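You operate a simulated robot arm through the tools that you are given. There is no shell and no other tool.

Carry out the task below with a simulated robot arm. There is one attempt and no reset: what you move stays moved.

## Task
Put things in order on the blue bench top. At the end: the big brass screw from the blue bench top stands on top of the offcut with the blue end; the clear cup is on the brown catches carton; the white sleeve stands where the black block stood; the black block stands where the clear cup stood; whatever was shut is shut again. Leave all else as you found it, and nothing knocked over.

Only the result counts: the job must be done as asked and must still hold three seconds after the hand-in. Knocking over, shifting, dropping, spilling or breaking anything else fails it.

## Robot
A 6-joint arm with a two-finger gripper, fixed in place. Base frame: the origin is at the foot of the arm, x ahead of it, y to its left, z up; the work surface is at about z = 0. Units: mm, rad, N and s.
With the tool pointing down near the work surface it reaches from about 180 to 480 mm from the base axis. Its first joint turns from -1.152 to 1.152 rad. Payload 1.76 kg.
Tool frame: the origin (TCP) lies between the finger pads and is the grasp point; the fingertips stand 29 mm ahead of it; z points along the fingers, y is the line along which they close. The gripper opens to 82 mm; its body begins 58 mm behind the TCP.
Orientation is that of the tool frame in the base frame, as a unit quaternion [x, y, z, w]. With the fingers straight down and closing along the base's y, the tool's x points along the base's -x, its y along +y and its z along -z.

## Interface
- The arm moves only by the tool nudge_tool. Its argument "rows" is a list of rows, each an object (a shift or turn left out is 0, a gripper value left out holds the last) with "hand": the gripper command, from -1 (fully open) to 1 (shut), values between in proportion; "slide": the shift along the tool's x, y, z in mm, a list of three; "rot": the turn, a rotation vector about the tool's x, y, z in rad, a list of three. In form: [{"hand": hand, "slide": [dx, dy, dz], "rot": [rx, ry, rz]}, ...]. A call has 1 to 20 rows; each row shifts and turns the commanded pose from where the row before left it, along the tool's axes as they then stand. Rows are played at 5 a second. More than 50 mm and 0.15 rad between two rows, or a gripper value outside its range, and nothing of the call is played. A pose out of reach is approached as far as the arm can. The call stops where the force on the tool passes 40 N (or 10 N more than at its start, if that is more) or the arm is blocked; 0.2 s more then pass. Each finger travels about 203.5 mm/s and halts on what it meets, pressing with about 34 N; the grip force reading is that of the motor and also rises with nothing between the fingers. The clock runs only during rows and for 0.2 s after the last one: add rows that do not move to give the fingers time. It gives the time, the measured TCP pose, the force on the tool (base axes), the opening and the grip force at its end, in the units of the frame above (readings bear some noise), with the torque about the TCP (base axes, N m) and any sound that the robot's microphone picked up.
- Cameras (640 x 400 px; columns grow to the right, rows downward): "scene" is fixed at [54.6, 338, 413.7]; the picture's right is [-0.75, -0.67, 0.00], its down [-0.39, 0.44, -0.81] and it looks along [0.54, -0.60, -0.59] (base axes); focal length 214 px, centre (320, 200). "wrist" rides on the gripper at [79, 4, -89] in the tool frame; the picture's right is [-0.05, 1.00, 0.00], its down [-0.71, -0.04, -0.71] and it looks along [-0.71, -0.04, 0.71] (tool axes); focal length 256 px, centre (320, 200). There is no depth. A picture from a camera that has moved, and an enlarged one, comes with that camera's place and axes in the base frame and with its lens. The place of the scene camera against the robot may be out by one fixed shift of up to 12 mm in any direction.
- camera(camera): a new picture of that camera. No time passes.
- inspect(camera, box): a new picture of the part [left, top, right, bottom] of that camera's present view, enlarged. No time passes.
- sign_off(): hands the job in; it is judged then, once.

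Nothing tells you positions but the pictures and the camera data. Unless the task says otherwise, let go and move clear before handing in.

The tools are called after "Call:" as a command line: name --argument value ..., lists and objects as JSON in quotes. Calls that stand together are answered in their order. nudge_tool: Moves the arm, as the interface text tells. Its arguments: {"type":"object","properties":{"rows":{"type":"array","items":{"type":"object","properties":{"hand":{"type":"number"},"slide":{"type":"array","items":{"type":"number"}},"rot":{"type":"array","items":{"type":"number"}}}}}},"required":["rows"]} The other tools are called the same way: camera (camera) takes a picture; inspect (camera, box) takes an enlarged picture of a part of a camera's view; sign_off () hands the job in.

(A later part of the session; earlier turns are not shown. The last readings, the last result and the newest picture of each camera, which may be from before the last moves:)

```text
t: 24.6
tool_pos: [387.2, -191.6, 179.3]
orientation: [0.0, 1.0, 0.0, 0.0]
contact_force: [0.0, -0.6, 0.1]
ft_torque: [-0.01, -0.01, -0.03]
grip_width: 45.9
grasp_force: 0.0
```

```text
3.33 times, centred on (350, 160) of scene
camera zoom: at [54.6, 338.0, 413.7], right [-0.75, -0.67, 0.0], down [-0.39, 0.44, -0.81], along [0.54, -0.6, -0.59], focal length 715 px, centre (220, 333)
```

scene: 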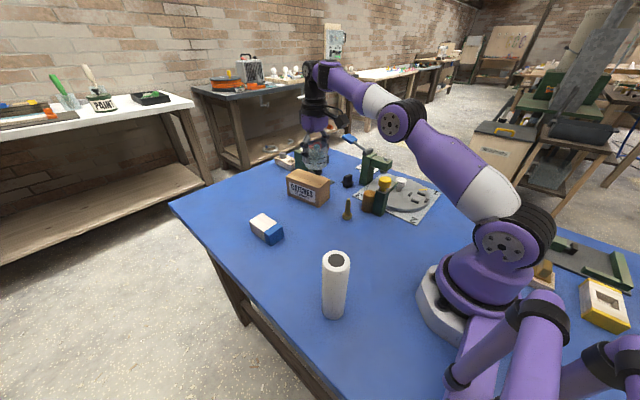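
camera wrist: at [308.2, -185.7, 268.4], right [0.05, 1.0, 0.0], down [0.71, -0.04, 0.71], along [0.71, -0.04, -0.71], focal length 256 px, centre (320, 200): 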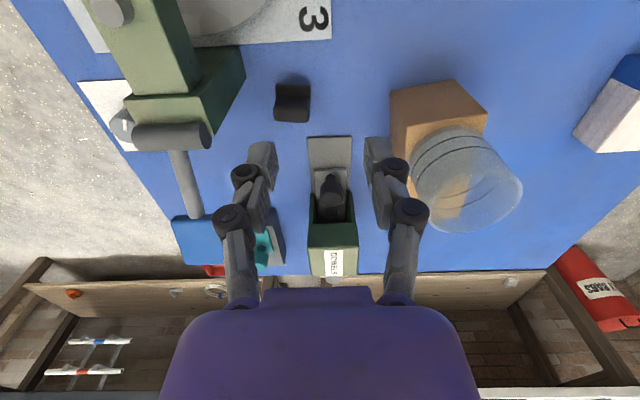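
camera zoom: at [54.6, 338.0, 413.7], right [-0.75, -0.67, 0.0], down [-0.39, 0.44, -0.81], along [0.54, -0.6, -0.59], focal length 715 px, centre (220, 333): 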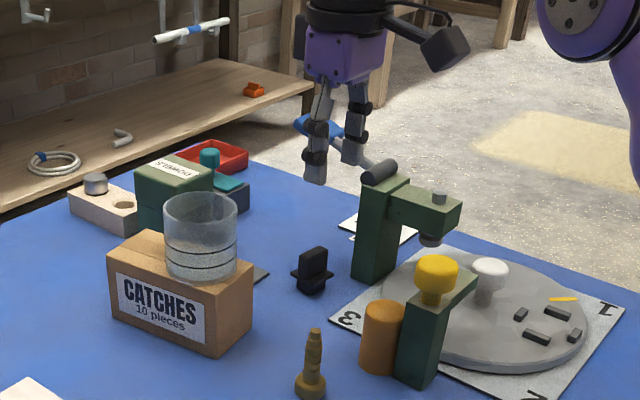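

Call:
nudge_tool --rows '[{"slide": [-7, -3, 25]}, {"slide": [-6, -3, 25]}, {"slide": [-10, -6, 20]}, {"slide": [-6, -6, 15]}, {}]'

Call:
camera --camera "wrist"

Call:
inspect --camera "wrist" --box '[230, 40, 410, 200]'

Call:
inspect --camera "scene" --box '[290, 110, 430, 220]'

```text
t: 25.8
tool_pos: [418.2, -208.7, 93.5]
orientation: [-0.001, 1.0, -0.001, 0.001]
contact_force: [-0.5, -0.4, 0.5]
ft_torque: [-0.02, 0.01, -0.01]
grip_width: 45.6
grasp_force: 0.0
```

```text
taken
camera wrist: at [338.2, -203.7, 183.4], right [0.05, 1.0, 0.0], down [0.71, -0.04, 0.71], along [0.71, -0.04, -0.71], focal length 256 px, centre (320, 200)
```

wrist: 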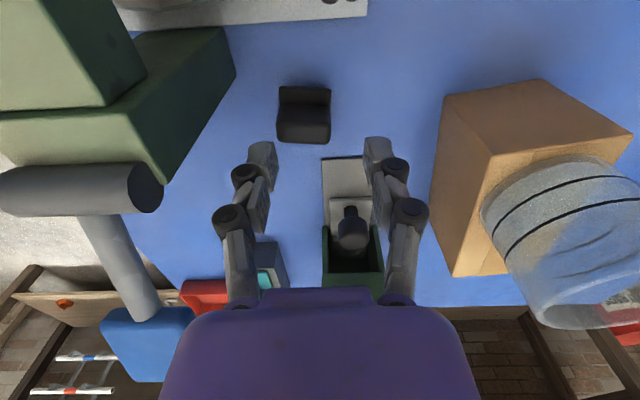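

```text
2.50 times, centred on (320, 120) of wrist
camera zoom: at [338.2, -203.7, 183.4], right [0.05, 1.0, 0.0], down [0.71, -0.04, 0.71], along [0.71, -0.04, -0.71], focal length 640 px, centre (320, 400)
```

zoom: 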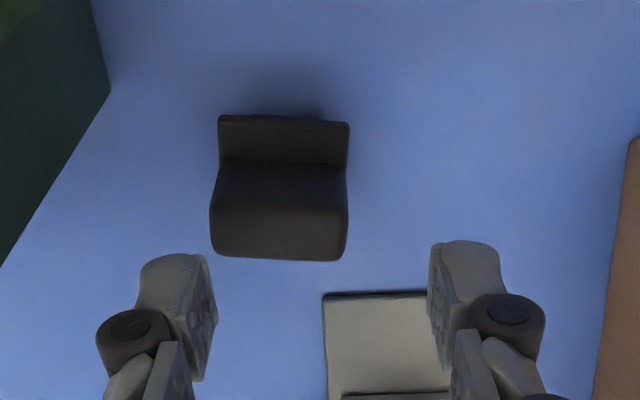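

```text
3.64 times, centred on (360, 165) of scene
camera zoom: at [54.6, 338.0, 413.7], right [-0.75, -0.67, 0.0], down [-0.39, 0.44, -0.81], along [0.54, -0.6, -0.59], focal length 780 px, centre (174, 327)
```

zoom: 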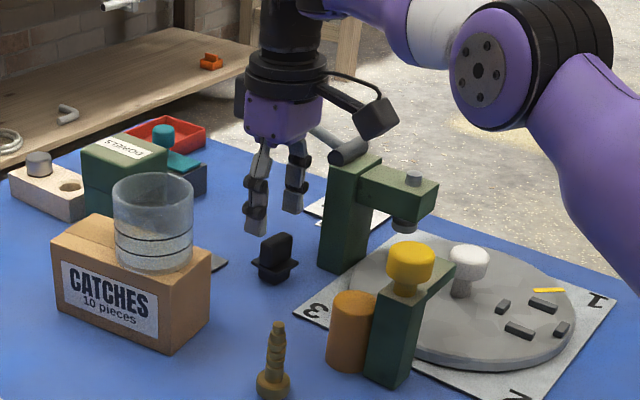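

The block is turned about 5° and centred at about (421,-217). I'll align the gripper to it just above its top and check before the final descent.

Call:
nudge_tool --rows '[{"slide": [-1, -4, 9]}, {"slide": [-2, -4.6, 9]}, {"rot": [0, 0, 0.09]}, {}]'

Call:
camera --camera "wrist"

Call:
inspect --camera "wrist" --box '[230, 40, 410, 200]'

Call:
inspect --camera "scene" --box '[300, 110, 420, 210]'

```text
t: 26.8
tool_pos: [419.5, -217.3, 75.5]
orientation: [0.046, 0.999, 0.0, 0.001]
contact_force: [-0.1, 0.5, 0.0]
ft_torque: [-0.01, -0.01, 0.02]
grip_width: 46.0
grasp_force: 0.0
```

```text
taken
camera wrist: at [341.3, -204.8, 165.1], right [0.14, 0.99, 0.0], down [0.7, -0.1, 0.71], along [0.7, -0.1, -0.71], focal length 256 px, centre (320, 200)
```

wrist: 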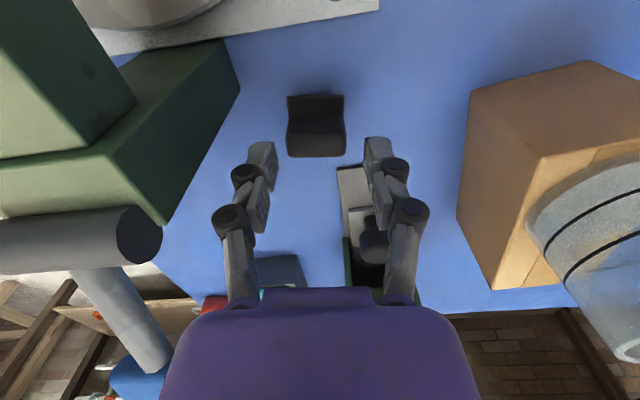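

```text
2.50 times, centred on (320, 120) of wrist
camera zoom: at [341.3, -204.8, 165.1], right [0.14, 0.99, 0.0], down [0.7, -0.1, 0.71], along [0.7, -0.1, -0.71], focal length 640 px, centre (320, 400)
```

zoom: 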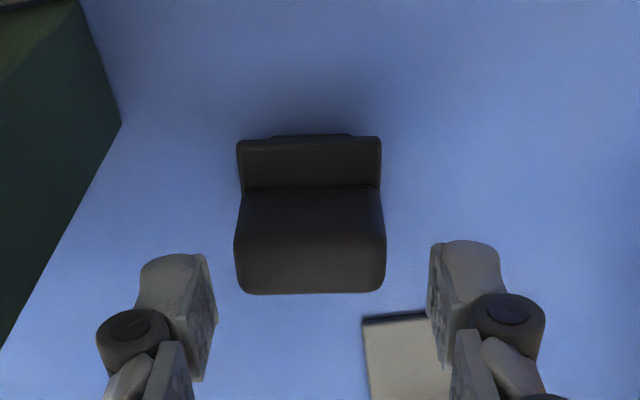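

```text
4.00 times, centred on (360, 160) of scene
camera zoom: at [54.6, 338.0, 413.7], right [-0.75, -0.67, 0.0], down [-0.39, 0.44, -0.81], along [0.54, -0.6, -0.59], focal length 858 px, centre (160, 360)
```

zoom: 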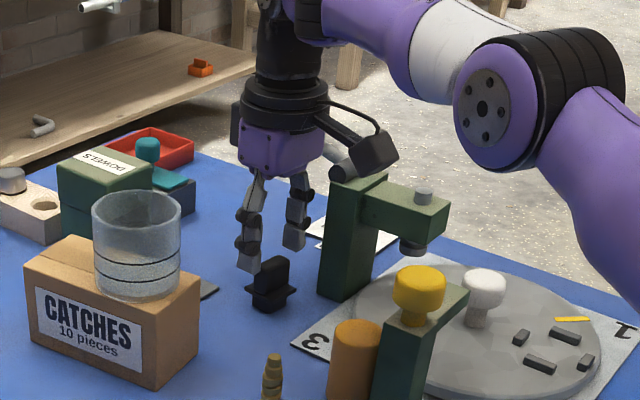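

Call:
nudge_tool --rows '[{"slide": [-1.5, -2.2, 10]}, {"slide": [0, 0, 12]}, {"slide": [0, 0, 11]}, {}]'

Call:
camera --camera "wrist"

Call:
inspect --camera "scene" --box '[310, 120, 410, 210]'

```text
t: 27.8
tool_pos: [421.4, -219.0, 42.2]
orientation: [0.045, 0.999, -0.001, 0.001]
contact_force: [0.3, -0.4, 0.3]
ft_torque: [0.01, 0.0, 0.0]
grip_width: 46.0
grasp_force: 0.0
```

```text
taken
camera wrist: at [342.3, -207.0, 132.1], right [0.14, 0.99, 0.0], down [0.7, -0.1, 0.71], along [0.7, -0.1, -0.71], focal length 256 px, centre (320, 200)
```

wrist: 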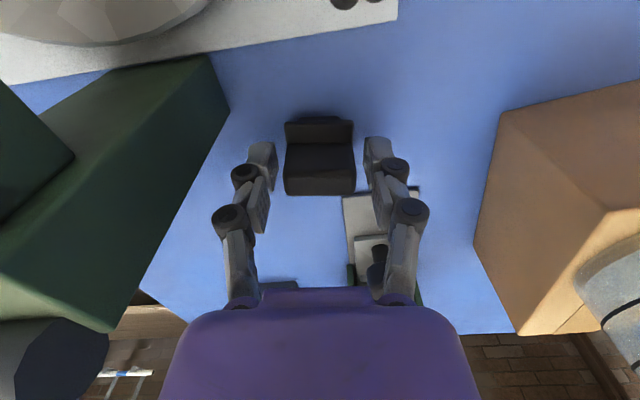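

```text
4.44 times, centred on (360, 165) of scene
camera zoom: at [54.6, 338.0, 413.7], right [-0.75, -0.67, 0.0], down [-0.39, 0.44, -0.81], along [0.54, -0.6, -0.59], focal length 953 px, centre (142, 356)
```

zoom: 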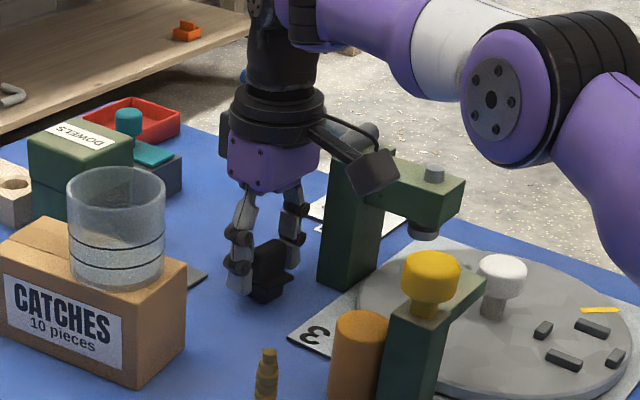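

The block sits centred between the fingers. Closing on it now.

Call:
nudge_tool --rows '[{"hand": 0.0}, {"hand": 0.15}, {"hand": 0.3}, {}, {}]'

```text
t: 29.0
tool_pos: [422.0, -219.9, 43.4]
orientation: [0.044, 0.999, -0.001, 0.001]
contact_force: [-0.3, 0.0, 2.1]
ft_torque: [-0.02, 0.0, -0.04]
grip_width: 33.0
grasp_force: 33.9
```

Call:
nudge_tool --rows '[{"slide": [0, 0, -3]}, {"slide": [0, 0, -8]}, {"slide": [1, 1, -15]}, {"slide": [6, 8, -20]}, {"slide": [12, 8, -25]}, {"slide": [15, 12, -30]}, {"slide": [15, 15, -30]}, {}]'

Call:
camera --camera "wrist"

Call:
camera --camera "scene"

```text
t: 30.8
tool_pos: [376.3, -172.6, 174.5]
orientation: [0.044, 0.999, 0.0, 0.0]
contact_force: [-0.5, 0.1, -0.7]
ft_torque: [-0.02, -0.01, 0.02]
grip_width: 33.2
grasp_force: 34.4
```

```text
taken
camera wrist: at [296.7, -159.0, 264.0], right [0.14, 0.99, 0.0], down [0.7, -0.1, 0.71], along [0.7, -0.1, -0.71], focal length 256 px, centre (320, 200)
```

wrist: 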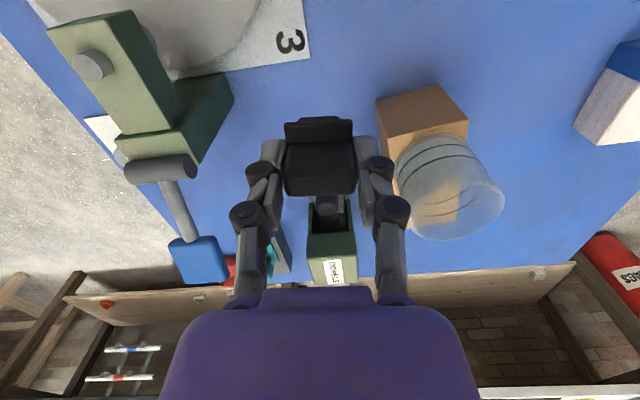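

```text
taken
```

scene: 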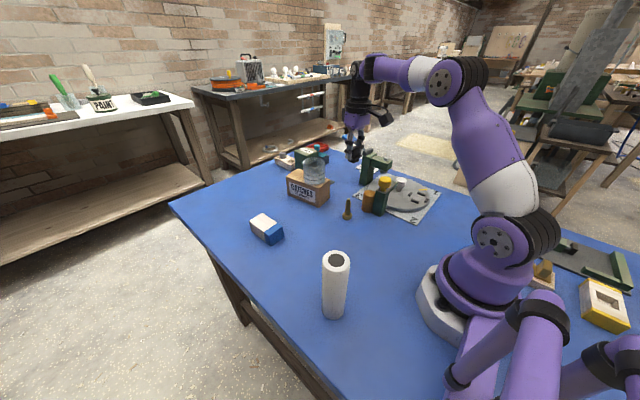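

The block is held securely. I'll carry it at height, staying inboard of the cup, to above the cup's old spot (298,122.5), then turn the yaw 35° so the camera clears the sleeve.

Call:
nudge_tool --rows '[{"slide": [20, 20, 0]}, {"slide": [20, 33, 0]}, {"slide": [12, 40, 0]}, {"slide": [11, 40, 0]}, {"slide": [10, 40, 0]}, {"slide": [10, 40, 0]}, {"slide": [10, 40, 0]}, {"slide": [10.4, 34, 0]}, {}, {"rot": [0, 0, -0.12]}, {"rot": [0, 0, -0.12]}, {"rot": [0, 0, -0.12]}, {"rot": [0, 0, -0.12]}, {"rot": [0, 0, -0.12]}, {}]'

Call:
camera --camera "wrist"

Call:
camera --camera "scene"

```text
t: 34.0
tool_pos: [299.2, 123.3, 174.2]
orientation: [-0.253, 0.967, 0.0, 0.001]
contact_force: [0.5, 0.4, 0.3]
ft_torque: [0.01, 0.0, -0.03]
grip_width: 33.1
grasp_force: 34.2
```

```text
taken
camera wrist: at [227.5, 89.4, 262.5], right [-0.44, 0.9, 0.0], down [0.63, 0.31, 0.71], along [0.63, 0.31, -0.71], focal length 256 px, centre (320, 200)
```

wrist: 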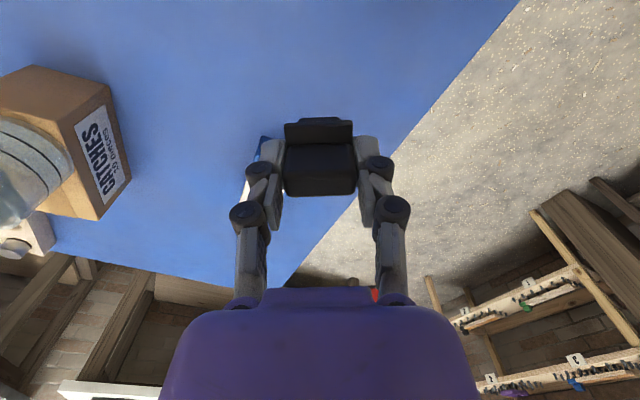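

```text
taken
```

scene: 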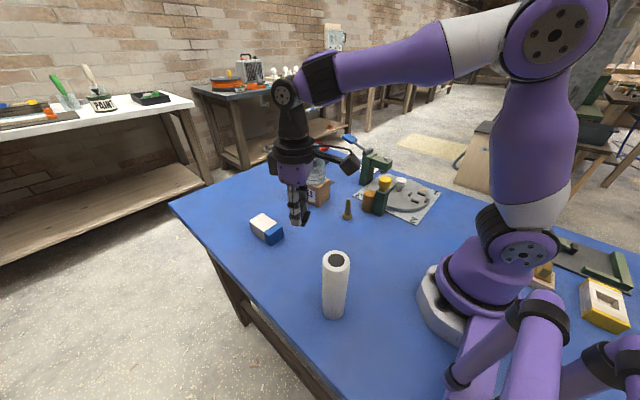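

Call:
nudge_tool --rows '[{"slide": [0.5, 0, 30]}, {"slide": [0.5, 0, 30]}, {"slide": [0, 0, 30]}, {"slide": [0, 0, 20]}, {"slide": [0, 0, 14]}, {}]'

Call:
inspect --camera "scene" --box '[240, 140, 380, 290]'

```text
t: 35.4
tool_pos: [298.6, 122.2, 47.7]
orientation: [-0.253, 0.968, -0.001, 0.0]
contact_force: [-0.3, -0.1, 0.5]
ft_torque: [-0.01, -0.01, 0.03]
grip_width: 33.3
grasp_force: 33.5
```

```text
2.67 times, centred on (310, 215) of scene
camera zoom: at [54.6, 338.0, 413.7], right [-0.75, -0.67, 0.0], down [-0.39, 0.44, -0.81], along [0.54, -0.6, -0.59], focal length 572 px, centre (347, 160)
```

zoom: 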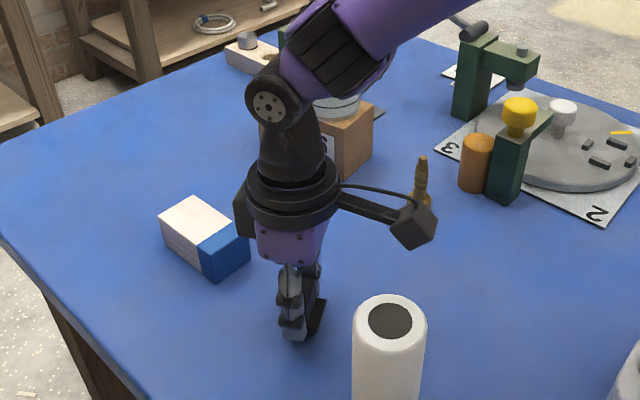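

Call:
nudge_tool --rows '[{"slide": [0, 0, 2.5]}, {"slide": [0, 0, 1]}, {"slide": [0, 0, 0.7]}, {}]'

```text
t: 36.4
tool_pos: [298.5, 121.5, 45.3]
orientation: [-0.253, 0.967, -0.001, 0.0]
contact_force: [0.5, 0.0, -1.1]
ft_torque: [0.03, 0.01, 0.03]
grip_width: 33.3
grasp_force: 34.3
```

Call:
nudge_tool --rows '[{"slide": [0, 0, 0.8]}, {"slide": [0, 0, 0.7]}, {}]'

```text
t: 37.2
tool_pos: [298.5, 122.2, 43.6]
orientation: [-0.253, 0.968, -0.001, 0.0]
contact_force: [-0.3, -0.2, -0.7]
ft_torque: [-0.03, 0.03, -0.02]
grip_width: 32.9
grasp_force: 33.7
```

Call:
nudge_tool --rows '[{"slide": [0, 0, 0.6]}, {"slide": [0, 0, 0.6]}, {}]'

```text
t: 38.0
tool_pos: [298.6, 122.9, 42.2]
orientation: [-0.253, 0.967, 0.0, 0.0]
contact_force: [-3.0, -2.8, 10.9]
ft_torque: [-0.13, 0.11, -0.01]
grip_width: 33.1
grasp_force: 34.3
```

The block touches the bench. I'll ease the pressure and open slowly.

Call:
nudge_tool --rows '[{"slide": [0, 0, -0.4]}, {"hand": 0.1}, {"hand": 0.0}, {"hand": -0.12}, {"hand": -0.2}, {}]'

Call:
camera --camera "wrist"

Call:
inspect --camera "scene" --box '[260, 200, 360, 290]'

```text
t: 39.4
tool_pos: [298.6, 122.1, 42.5]
orientation: [-0.254, 0.967, -0.001, 0.0]
contact_force: [0.2, -0.1, -0.5]
ft_torque: [0.01, -0.02, 0.01]
grip_width: 49.1
grasp_force: 0.0
```

```text
taken
camera wrist: at [226.7, 89.3, 132.2], right [-0.44, 0.9, 0.0], down [0.63, 0.31, 0.71], along [0.63, 0.31, -0.71], focal length 256 px, centre (320, 200)
```

wrist: 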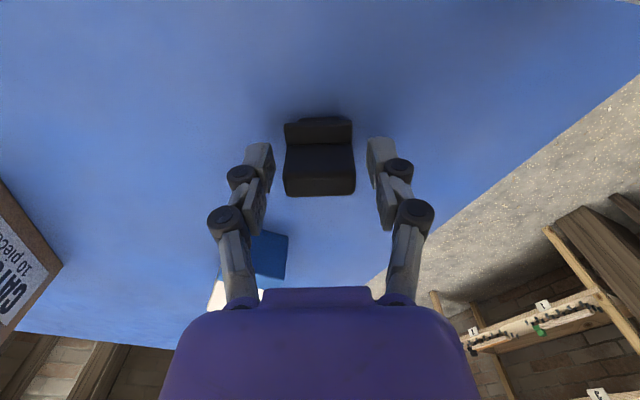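

```text
4.44 times, centred on (310, 245) of scene
camera zoom: at [54.6, 338.0, 413.7], right [-0.75, -0.67, 0.0], down [-0.39, 0.44, -0.81], along [0.54, -0.6, -0.59], focal length 953 px, centre (364, 0)
```

zoom: 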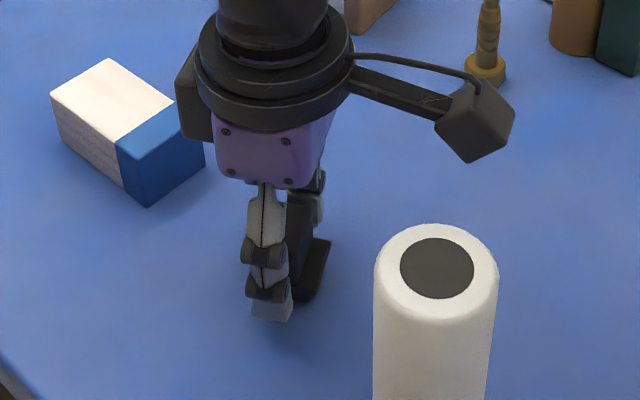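

The block stands in the cup's old place. I'll rise straight up and then study the sleeve.

Call:
nudge_tool --rows '[{"slide": [0, 0, -10]}, {"slide": [0, 0, -25]}, {"slide": [0, 0, -40]}, {"slide": [0, 0, -45]}, {"slide": [0, 0, -45]}, {}]'

Call:
camera --camera "wrist"

Call:
inspect --camera "scene" --box '[260, 200, 380, 330]'

```text
t: 40.8
tool_pos: [297.9, 121.1, 207.3]
orientation: [-0.253, 0.968, -0.002, 0.0]
contact_force: [-0.3, 0.6, 0.6]
ft_torque: [-0.02, -0.02, 0.01]
grip_width: 49.0
grasp_force: 0.1
```

```text
taken
camera wrist: at [226.4, 89.1, 297.8], right [-0.44, 0.9, 0.0], down [0.63, 0.31, 0.71], along [0.63, 0.31, -0.71], focal length 256 px, centre (320, 200)
```

wrist: 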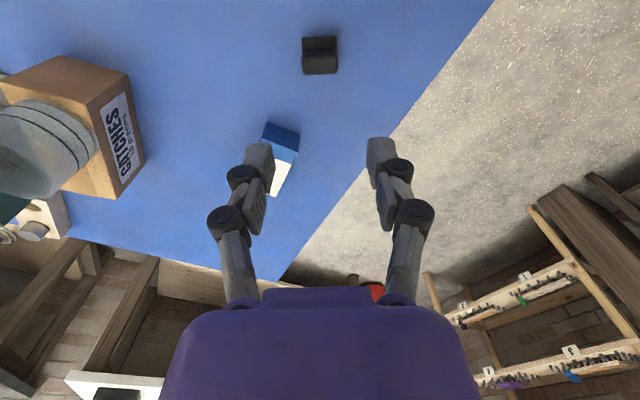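

```text
3.08 times, centred on (320, 265) of scene
camera zoom: at [54.6, 338.0, 413.7], right [-0.75, -0.67, 0.0], down [-0.39, 0.44, -0.81], along [0.54, -0.6, -0.59], focal length 660 px, centre (320, 0)
```

zoom: 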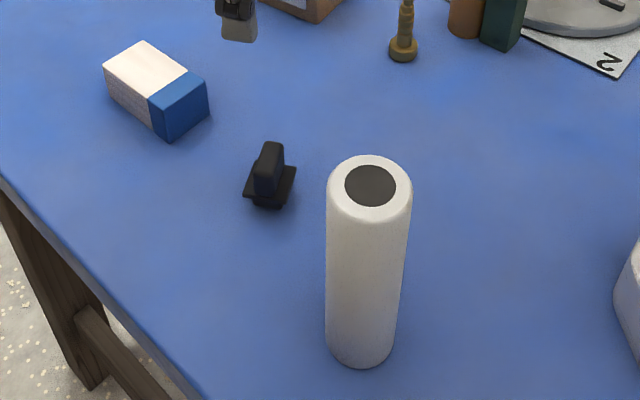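

The block stands upright where the cup was. Before taking the sleeve I'll rehearse the placing pose empty: gripper yawed 90° (fingers closing along x, camera on the +y side, away from the press) near the block's old spot at (421.5,-218.5).

Call:
nudge_tool --rows '[{"hand": -0.463, "rot": [0, 0, 0.128]}, {"rot": [0, 0, 0.128]}, {"rot": [0, 0, 0.128]}, {"rot": [0, 0, 0.128]}, {"slide": [-10.9, -38.9, 0]}, {"slide": [-10.9, -38.9, 0]}, {"slide": [-10.9, -38.9, 0]}, {"slide": [-10.9, -38.9, 0]}, {"slide": [-10.9, -38.9, 0]}, {"slide": [-10.9, -38.9, 0]}, {"slide": [-10.9, -38.9, 0]}, {"slide": [-10.9, -38.9, 5]}, {}]'

Call:
nudge_tool --rows '[{"rot": [0, 0, 0.143]}, {"rot": [0, 0, 0.143]}, {"rot": [0, 0, 0.143]}, {"rot": [0, 0, 0.143]}, {"rot": [0, 0, 0.143]}, {"rot": [0, 0, 0.143]}, {"rot": [0, 0, 0.143]}, {"rot": [0, 0, 0.143]}, {"rot": [0, 0, 0.143]}, {"rot": [0, 0, 0.143]}, {"rot": [0, 0, 0.141]}, {}]'

Call:
camera --camera "wrist"

Call:
camera --camera "scene"

```text
t: 43.6
tool_pos: [385.4, -187.6, 202.4]
orientation: [0.0, 1.0, 0.0, 0.0]
contact_force: [0.9, 0.0, -0.7]
ft_torque: [0.03, 0.01, 0.0]
grip_width: 59.7
grasp_force: 0.1
```

```text
t: 46.2
tool_pos: [384.6, -188.9, 202.1]
orientation: [0.707, 0.707, -0.001, 0.0]
contact_force: [0.9, -0.4, -0.2]
ft_torque: [0.01, 0.0, 0.01]
grip_width: 60.2
grasp_force: 0.0
```

```text
taken
camera wrist: at [389.0, -107.8, 292.8], right [1.0, -0.06, 0.0], down [-0.04, -0.71, 0.71], along [-0.04, -0.71, -0.71], focal length 256 px, centre (320, 200)
```

wrist: 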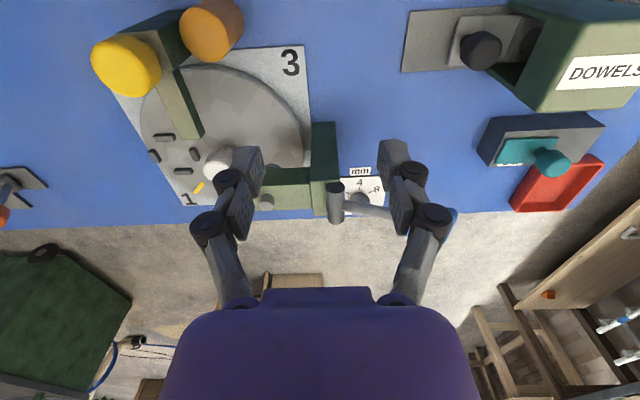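

```text
taken
```

scene: 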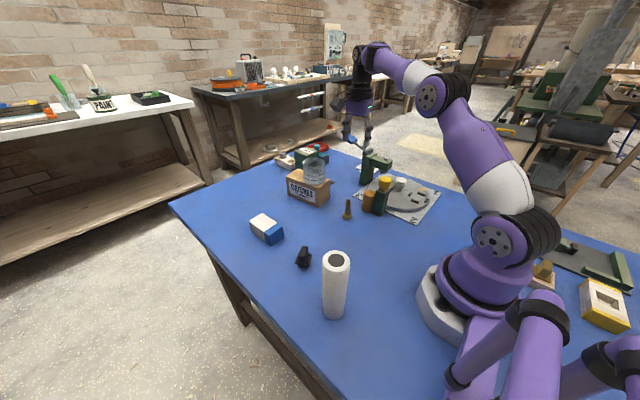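

Yaw −90° is feasible. I'll step down towards the placing pose and watch the reach and clearances.

Call:
nudge_tool --rows '[{"slide": [-5, 10, 26]}, {"slide": [-6, 10, 26]}, {"slide": [-5, 5, 15]}, {"slide": [-5, 5, 15]}, {}]'

Call:
camera --camera "wrist"

Call:
inspect --camera "scene" --box '[290, 100, 430, 210]'

```text
t: 47.4
tool_pos: [417.2, -209.1, 121.6]
orientation: [0.707, 0.707, 0.0, 0.0]
contact_force: [-0.5, -1.0, -0.4]
ft_torque: [0.01, 0.0, -0.01]
grip_width: 60.0
grasp_force: 0.0
```

```text
taken
camera wrist: at [419.6, -128.8, 211.2], right [1.0, -0.05, 0.0], down [-0.04, -0.71, 0.71], along [-0.04, -0.71, -0.71], focal length 256 px, centre (320, 200)
```

wrist: 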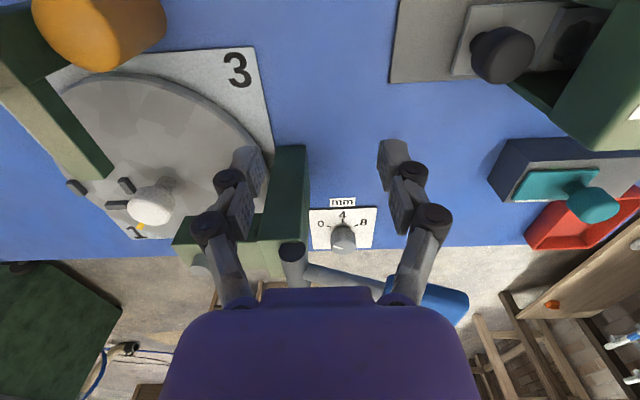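

```text
3.64 times, centred on (360, 155) of scene
camera zoom: at [54.6, 338.0, 413.7], right [-0.75, -0.67, 0.0], down [-0.39, 0.44, -0.81], along [0.54, -0.6, -0.59], focal length 780 px, centre (174, 364)
```

zoom: 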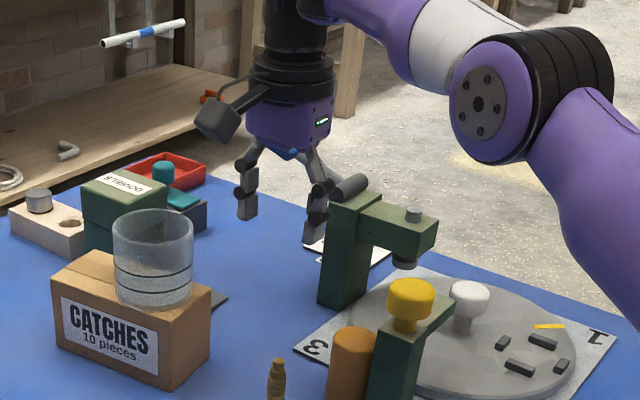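

Call:
nudge_tool --rows '[{"slide": [-4, 2, 10]}, {"slide": [-5.4, 2.3, 11]}, {}]'

Call:
camera --camera "wrist"

Call:
inspect --camera "scene" --box '[310, 100, 430, 200]'

```text
t: 48.2
tool_pos: [419.6, -218.5, 99.9]
orientation: [0.706, 0.708, 0.0, 0.001]
contact_force: [-0.5, -0.7, -0.8]
ft_torque: [0.02, 0.01, 0.0]
grip_width: 60.0
grasp_force: 0.1
```

```text
taken
camera wrist: at [423.2, -138.6, 189.9], right [1.0, -0.05, 0.0], down [-0.04, -0.71, 0.71], along [-0.04, -0.71, -0.71], focal length 256 px, centre (320, 200)
```

wrist: 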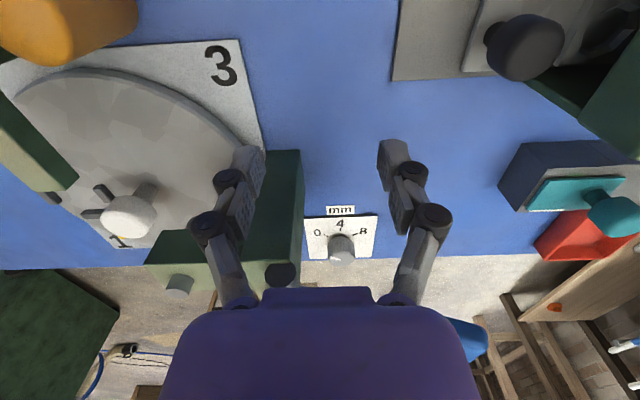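

```text
4.00 times, centred on (370, 150) of scene
camera zoom: at [54.6, 338.0, 413.7], right [-0.75, -0.67, 0.0], down [-0.39, 0.44, -0.81], along [0.54, -0.6, -0.59], focal length 858 px, centre (120, 400)
```

zoom: 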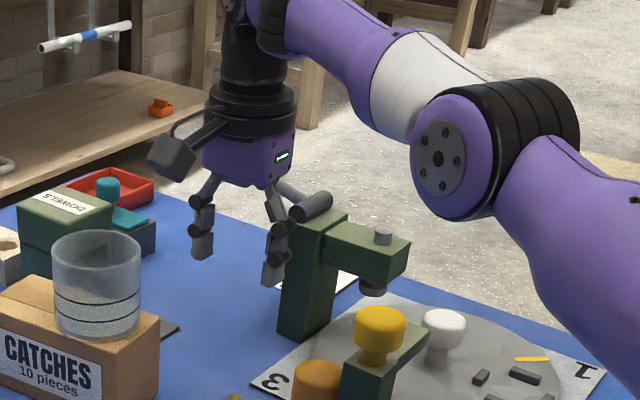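

The placing pose is reachable at z≈100 with good clearance to press and handle. I'll back out the same way, turn back to yaw 0 and go above the sleeve.

Call:
nudge_tool --rows '[{"slide": [5, -3, -15]}, {"slide": [6, -6, -20]}, {"slide": [8, -10, -30]}, {"slide": [10, -15, -40]}, {}]'

Call:
nudge_tool --rows '[{"hand": -1, "rot": [0, 0, -0.143]}, {"rot": [0, 0, -0.143]}, {"rot": [0, 0, -0.143]}, {"rot": [0, 0, -0.143]}, {"rot": [0, 0, -0.143]}, {"rot": [0, 0, -0.143]}, {"rot": [0, 0, -0.143]}, {"rot": [0, 0, -0.143]}, {"rot": [0, 0, -0.143]}, {"rot": [0, 0, -0.143]}, {"rot": [0, 0, -0.141]}, {}]'

```text
t: 49.4
tool_pos: [385.3, -189.1, 204.9]
orientation: [0.707, 0.707, -0.001, 0.0]
contact_force: [-0.2, -0.2, 0.3]
ft_torque: [0.01, -0.03, 0.0]
grip_width: 60.2
grasp_force: 0.0
```

```text
t: 52.0
tool_pos: [384.6, -190.0, 205.3]
orientation: [0.0, 1.0, -0.001, 0.001]
contact_force: [-0.3, 0.4, -0.2]
ft_torque: [-0.02, 0.02, 0.01]
grip_width: 82.0
grasp_force: 0.0
```

Call:
nudge_tool --rows '[{"slide": [22.9, 39.1, -5]}, {"slide": [22.9, 39.1, -5]}, {"slide": [22.9, 39.1, -5]}, {"slide": [22.9, 39.1, -5]}, {"slide": [22.9, 39.1, -5]}, {"slide": [22.9, 39.1, 0]}, {"slide": [22.9, 39.1, 0]}, {"slide": [22.9, 39.1, 0]}, {"slide": [23.4, 39.1, 0]}, {}]'

Call:
camera --camera "wrist"

Call:
inspect --camera "wrist" --box '[220, 0, 420, 125]'

Call:
camera --camera "scene"

```text
t: 54.2
tool_pos: [179.8, 161.9, 229.5]
orientation: [0.001, 1.0, 0.0, 0.001]
contact_force: [-0.3, 0.2, 0.5]
ft_torque: [0.04, 0.0, -0.01]
grip_width: 82.0
grasp_force: 0.1
```

```text
taken
camera wrist: at [99.4, 168.6, 319.2], right [0.05, 1.0, 0.0], down [0.71, -0.04, 0.71], along [0.71, -0.04, -0.71], focal length 256 px, centre (320, 200)
```

wrist: 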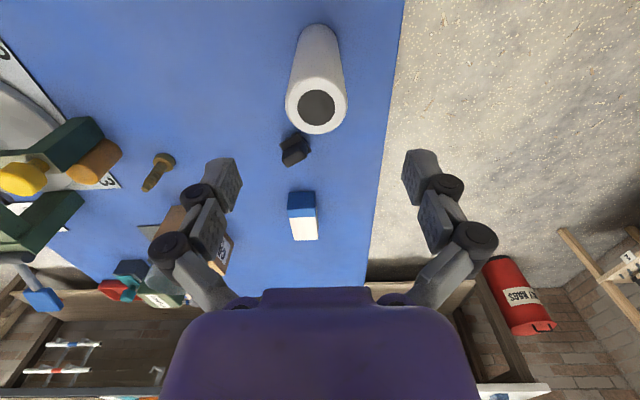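

```text
3.20 times, centred on (320, 62) of wrist
camera zoom: at [99.4, 168.6, 319.2], right [0.05, 1.0, 0.0], down [0.71, -0.04, 0.71], along [0.71, -0.04, -0.71], focal length 819 px, centre (320, 640)
```

zoom: 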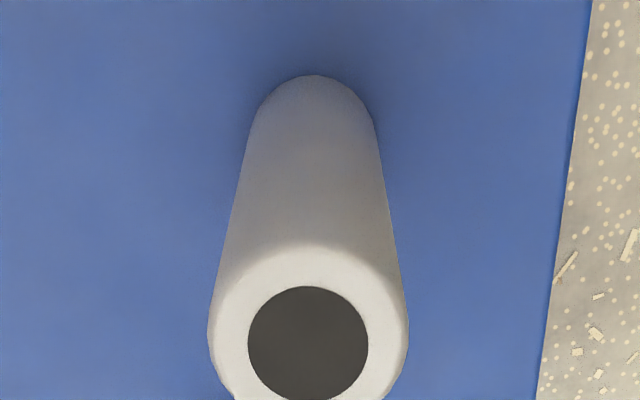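

```text
taken
```

scene: 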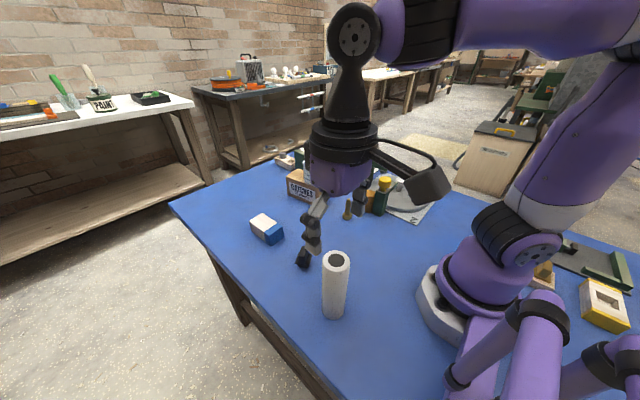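

The sleeve axis measures (178.7,162.3), which matches the gripper position. I'll descend around it to grip height z≈101, leaving the palm just above its top.

Call:
nudge_tool --rows '[{"slide": [0.5, 0, 25]}, {"slide": [0.5, 0, 25]}, {"slide": [0, 0, 25]}, {"slide": [0, 0, 20]}, {}]'

Call:
camera --camera "wrist"

Call:
camera --camera "scene"

```text
t: 55.4
tool_pos: [178.7, 162.5, 134.3]
orientation: [0.0, 1.0, -0.001, 0.0]
contact_force: [-0.2, -0.4, 1.0]
ft_torque: [0.0, 0.02, 0.01]
grip_width: 81.9
grasp_force: 0.0
```

```text
taken
camera wrist: at [98.7, 168.3, 224.0], right [0.05, 1.0, 0.0], down [0.71, -0.04, 0.71], along [0.71, -0.04, -0.71], focal length 256 px, centre (320, 200)
```

wrist: 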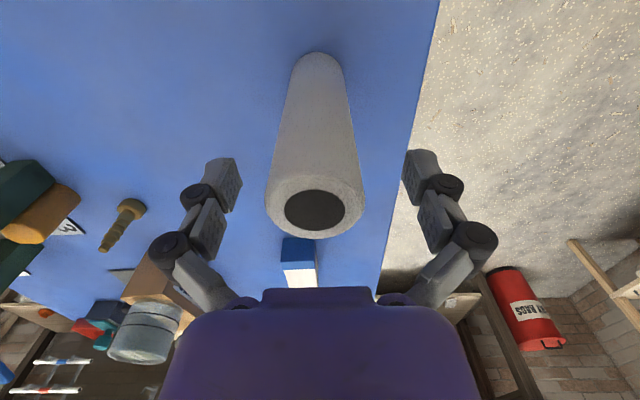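

```text
taken
```

scene: 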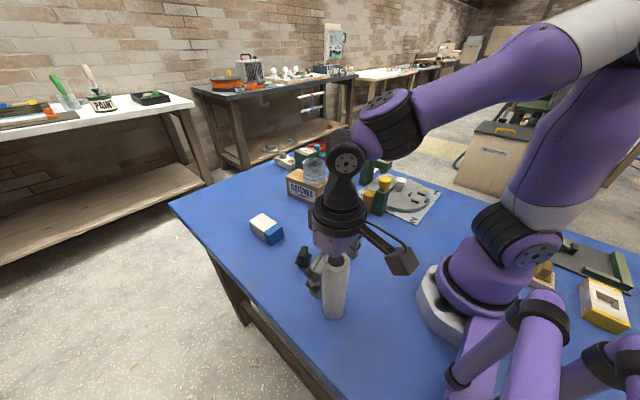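

Call:
nudge_tool --rows '[{"slide": [0, -1.5, 12]}, {"slide": [0, 0, 11]}, {"slide": [0, 0, 10]}, {}]'

Call:
camera --camera "wrist"

Call:
inspect --camera "scene" --box '[270, 180, 430, 330]'

```text
t: 56.4
tool_pos: [178.5, 159.9, 101.0]
orientation: [0.0, 1.0, -0.001, 0.0]
contact_force: [-0.1, 1.0, 0.7]
ft_torque: [0.0, -0.01, -0.02]
grip_width: 82.2
grasp_force: 0.1
```

```text
taken
camera wrist: at [98.8, 166.3, 191.2], right [0.05, 1.0, 0.0], down [0.71, -0.04, 0.71], along [0.71, -0.04, -0.71], focal length 256 px, centre (320, 200)
```

wrist: 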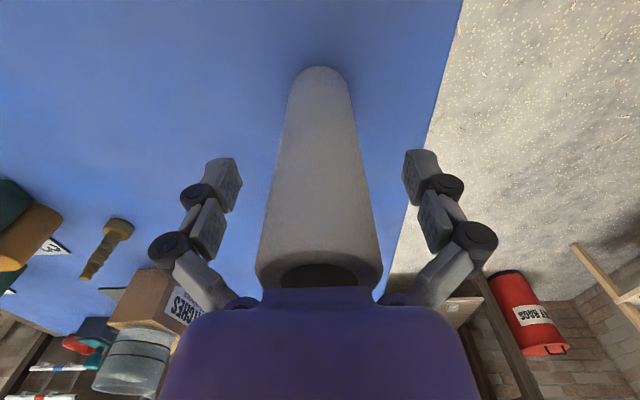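

```text
2.67 times, centred on (350, 255) of scene
camera zoom: at [54.6, 338.0, 413.7], right [-0.75, -0.67, 0.0], down [-0.39, 0.44, -0.81], along [0.54, -0.6, -0.59], focal length 572 px, centre (240, 53)
```

zoom: 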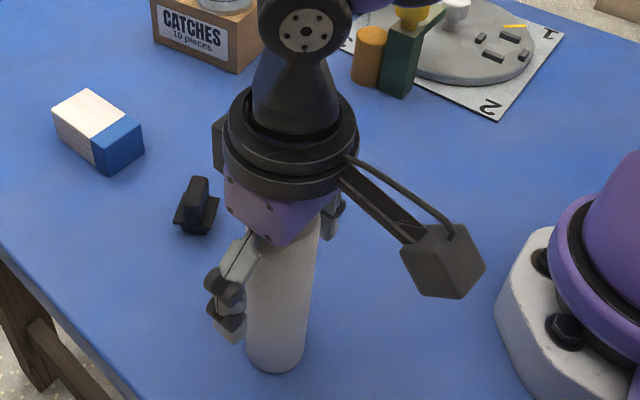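

Call:
nudge_tool --rows '[{"hand": -0.6}, {"hand": -0.3}, {"hand": -0.15}, {"hand": -0.05}, {"hand": 0.1}, {"hand": 0.2}, {}, {}]'

Call:
camera --camera "wrist"

```text
t: 58.2
tool_pos: [179.4, 159.4, 101.9]
orientation: [0.0, 1.0, 0.0, 0.001]
contact_force: [-1.6, -1.4, 6.9]
ft_torque: [-0.08, 0.1, 0.02]
grip_width: 42.7
grasp_force: 33.5
```

```text
taken
camera wrist: at [98.8, 166.3, 191.4], right [0.05, 1.0, 0.0], down [0.71, -0.04, 0.71], along [0.71, -0.04, -0.71], focal length 256 px, centre (320, 200)
```

wrist: 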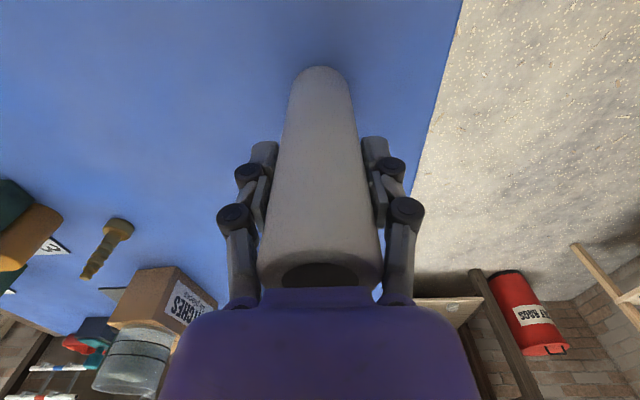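

The sleeve is gripped (42.7 mm). I'll lift it a little first and check nothing is left inside or hanging from it.

Call:
nudge_tool --rows '[{"slide": [0, 0, -2]}, {"slide": [0, 0, -4]}, {"slide": [0, 0, -9]}, {"slide": [0, 0, -15]}, {}]'

Call:
inspect --camera "scene" --box '[270, 200, 420, 340]'

Call:
camera --camera "wrist"

```text
t: 59.4
tool_pos: [178.5, 161.7, 131.6]
orientation: [0.0, 1.0, 0.001, 0.0]
contact_force: [-0.6, -0.3, -0.8]
ft_torque: [0.03, 0.01, -0.07]
grip_width: 42.6
grasp_force: 34.2
```

```text
2.86 times, centred on (345, 270) of scene
camera zoom: at [54.6, 338.0, 413.7], right [-0.75, -0.67, 0.0], down [-0.39, 0.44, -0.81], along [0.54, -0.6, -0.59], focal length 613 px, centre (249, 0)
```

zoom: 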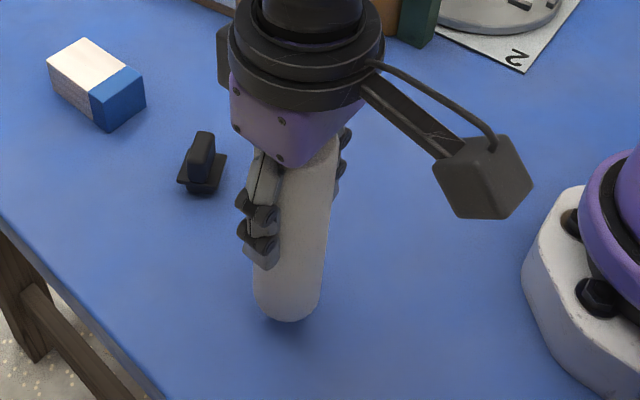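

```text
taken
camera wrist: at [98.5, 166.9, 221.0], right [0.05, 1.0, 0.0], down [0.71, -0.04, 0.71], along [0.71, -0.04, -0.71], focal length 256 px, centre (320, 200)
```

wrist: 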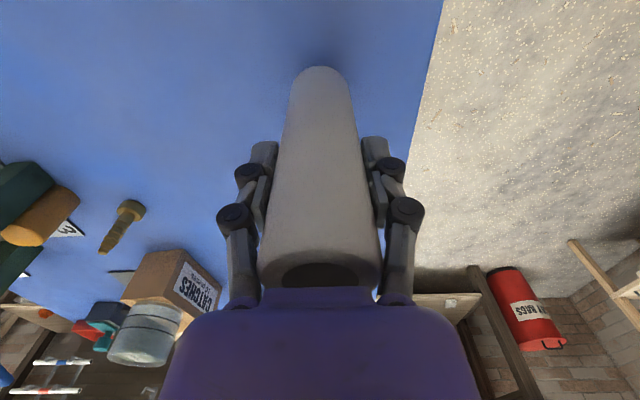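

The sleeve came up alone. I'll lift it to clear everything, carry it over to (385,-190) and turn the yaw to −90°.

Call:
nudge_tool --rows '[{"slide": [0, 0, -25]}, {"slide": [0, 0, -30]}, {"slide": [0, 0, -28]}, {"slide": [-10, -15, 0]}, {"slide": [-17, -30, 0]}, {"slide": [-20, -34, 0]}, {"slide": [-20, -34, 0]}, {"slide": [-20, -34, 0]}, {"slide": [-20, -34, 0]}, {"slide": [-20, -34, 0]}, {"slide": [-20, -34, 0]}, {"slide": [-20, -34, 0]}, {"slide": [-20, -34, 0]}, {"slide": [-19, -34, 2]}, {}]'

Call:
nudge_tool --rows '[{"rot": [0, 0, 0.143]}, {"rot": [0, 0, 0.143]}, {"rot": [0, 0, 0.143]}, {"rot": [0, 0, 0.143]}, {"rot": [0, 0, 0.143]}, {"rot": [0, 0, 0.143]}, {"rot": [0, 0, 0.143]}, {"rot": [0, 0, 0.143]}, {"rot": [0, 0, 0.143]}, {"rot": [0, 0, 0.143]}, {"rot": [0, 0, 0.141]}, {}]'

Call:
camera --camera "wrist"

Call:
camera --camera "scene"

```text
t: 62.6
tool_pos: [384.8, -191.0, 213.2]
orientation: [0.001, 1.0, 0.0, 0.0]
contact_force: [-0.3, 0.4, -0.5]
ft_torque: [-0.01, -0.01, -0.03]
grip_width: 42.8
grasp_force: 34.1
```

```text
t: 65.2
tool_pos: [384.1, -190.1, 212.5]
orientation: [0.708, 0.707, 0.0, 0.0]
contact_force: [-0.3, -0.2, -0.4]
ft_torque: [-0.01, -0.02, 0.03]
grip_width: 42.9
grasp_force: 33.7
```

```text
taken
camera wrist: at [387.9, -109.7, 302.7], right [1.0, -0.06, 0.0], down [-0.04, -0.71, 0.71], along [-0.04, -0.71, -0.71], focal length 256 px, centre (320, 200)
```

wrist: 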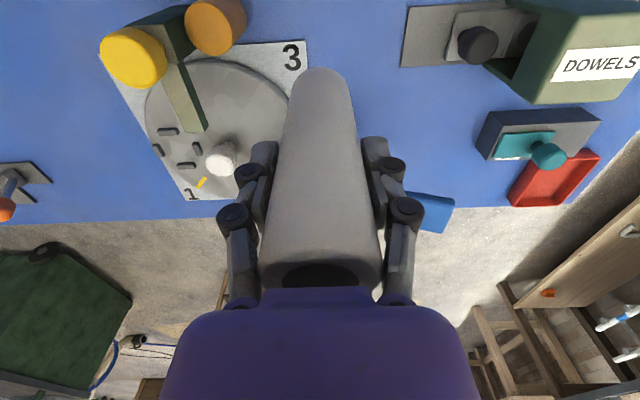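

```text
taken
```

scene: 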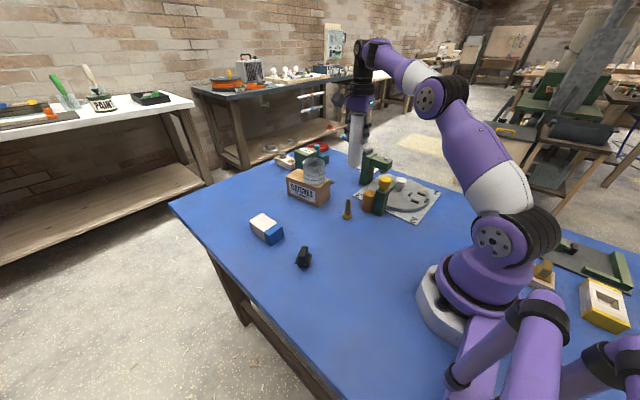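

Call:
nudge_tool --rows '[{"slide": [-3, 8, 24]}, {"slide": [-3, 8, 24]}, {"slide": [-7, 10, 25]}, {"slide": [-6, 5, 15]}, {}]'

Call:
camera --camera "wrist"

Call:
inspect --camera "scene" --box '[290, 90, 430, 210]'

```text
t: 66.4
tool_pos: [415.0, -209.5, 125.2]
orientation: [0.708, 0.707, 0.0, 0.001]
contact_force: [-0.2, 0.0, -0.4]
ft_torque: [0.03, 0.0, 0.02]
grip_width: 42.9
grasp_force: 34.5
```

```text
taken
camera wrist: at [418.6, -128.2, 214.9], right [1.0, -0.05, 0.0], down [-0.04, -0.71, 0.71], along [-0.04, -0.71, -0.71], focal length 256 px, centre (320, 200)
```

wrist: 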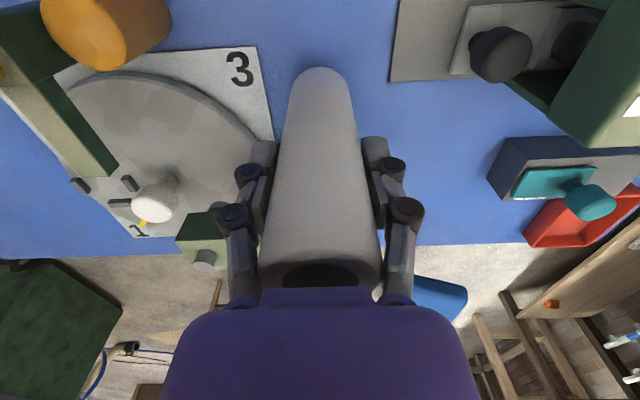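

```text
3.33 times, centred on (360, 150) of scene
camera zoom: at [54.6, 338.0, 413.7], right [-0.75, -0.67, 0.0], down [-0.39, 0.44, -0.81], along [0.54, -0.6, -0.59], focal length 715 px, centre (187, 367)
```

zoom: 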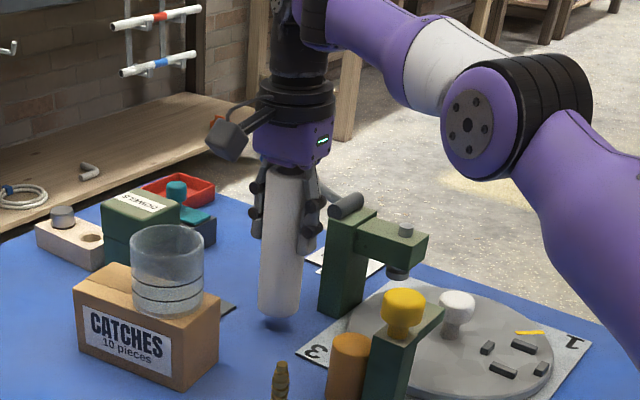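

Call:
nudge_tool --rows '[{"slide": [-4, 3, 9]}, {"slide": [-5, 3.5, 9]}, {}]'

Call:
inspect --camera "scene" --box '[310, 110, 410, 210]'

Call:
camera --camera "wrist"

```text
t: 67.2
tool_pos: [419.8, -218.1, 105.9]
orientation: [0.707, 0.707, 0.0, 0.001]
contact_force: [0.9, 0.0, -0.6]
ft_torque: [0.02, 0.01, 0.01]
grip_width: 42.7
grasp_force: 34.0
```

```text
4.00 times, centred on (360, 160) of scene
camera zoom: at [54.6, 338.0, 413.7], right [-0.75, -0.67, 0.0], down [-0.39, 0.44, -0.81], along [0.54, -0.6, -0.59], focal length 858 px, centre (160, 360)
```

zoom: 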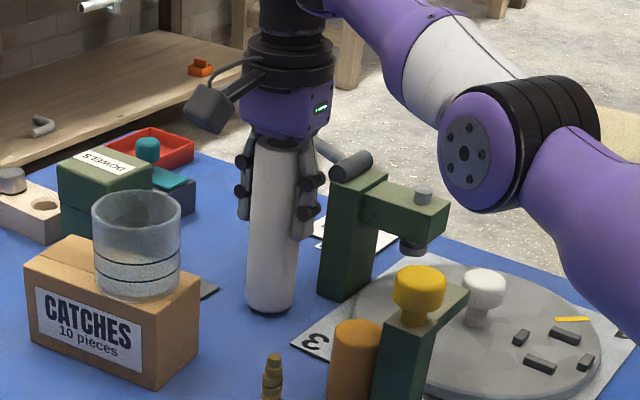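

```text
taken
camera wrist: at [424.1, -136.9, 196.5], right [1.0, -0.05, 0.0], down [-0.04, -0.71, 0.71], along [-0.04, -0.71, -0.71], focal length 256 px, centre (320, 200)
```

wrist: 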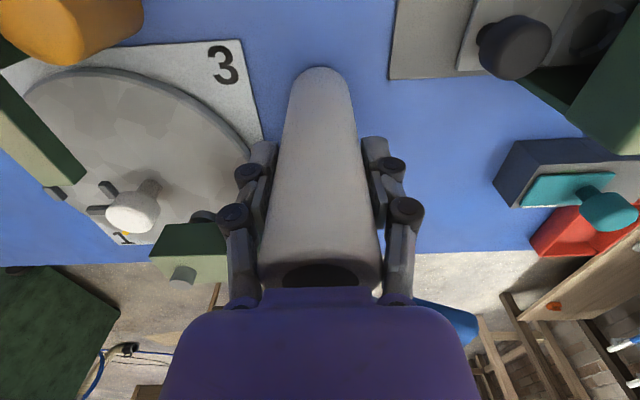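

The sleeve hangs a few millimetres above the block's old spot. I'll lower it gently to contact.

Call:
nudge_tool --rows '[{"slide": [0, 0.5, 2]}, {"slide": [0, 0, 1]}, {}]'

```text
t: 68.0
tool_pos: [421.6, -216.4, 104.5]
orientation: [0.707, 0.708, -0.001, 0.001]
contact_force: [-0.4, 0.8, -0.6]
ft_torque: [0.07, 0.02, -0.01]
grip_width: 42.7
grasp_force: 34.2
```

Call:
nudge_tool --rows '[{"slide": [-0.5, 0, 0.8]}, {"slide": [0, 0, 0.7]}, {}]'

```text
t: 68.8
tool_pos: [421.2, -218.4, 103.0]
orientation: [0.707, 0.707, 0.0, 0.001]
contact_force: [-0.3, -0.8, -2.0]
ft_torque: [-0.01, 0.01, -0.02]
grip_width: 42.5
grasp_force: 34.0
```

Call:
nudge_tool --rows '[{"slide": [0, 0, 0.6]}, {"slide": [0, 0, 0.6]}, {}]'

```text
t: 69.6
tool_pos: [420.3, -219.0, 100.7]
orientation: [0.707, 0.707, 0.0, 0.001]
contact_force: [-3.8, 2.6, 12.1]
ft_torque: [0.19, 0.42, -0.02]
grip_width: 42.7
grasp_force: 34.5
```

Contact. I'll ease slightly and open slowly.

Call:
nudge_tool --rows '[{"slide": [0, 0, -0.3]}, {"hand": 0.0}, {"hand": -0.06}, {"hand": -0.12}, {"hand": -0.2}, {"hand": -0.3}, {"hand": -0.4}, {}]'

Call:
camera --camera "wrist"

Call:
inspect --camera "scene" --box '[310, 110, 410, 210]'

```text
t: 71.4
tool_pos: [420.7, -218.3, 102.3]
orientation: [0.708, 0.707, 0.001, 0.001]
contact_force: [-0.1, -0.1, -0.4]
ft_torque: [0.0, 0.03, -0.03]
grip_width: 57.4
grasp_force: 0.1
```

```text
taken
camera wrist: at [424.9, -137.8, 191.1], right [1.0, -0.05, 0.0], down [-0.04, -0.71, 0.71], along [-0.04, -0.71, -0.71], focal length 256 px, centre (320, 200)
```

wrist: 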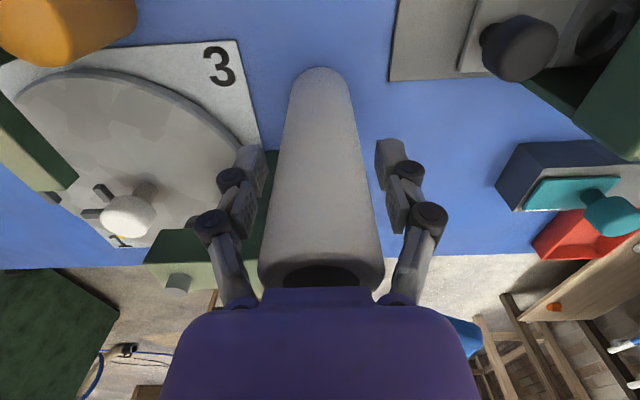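

```text
4.00 times, centred on (360, 160) of scene
camera zoom: at [54.6, 338.0, 413.7], right [-0.75, -0.67, 0.0], down [-0.39, 0.44, -0.81], along [0.54, -0.6, -0.59], focal length 858 px, centre (160, 360)
```

zoom: 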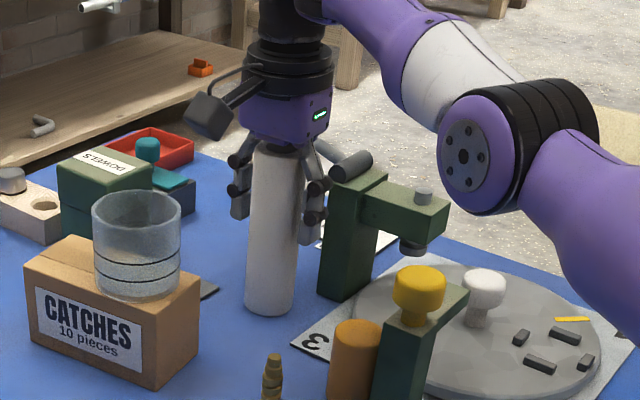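

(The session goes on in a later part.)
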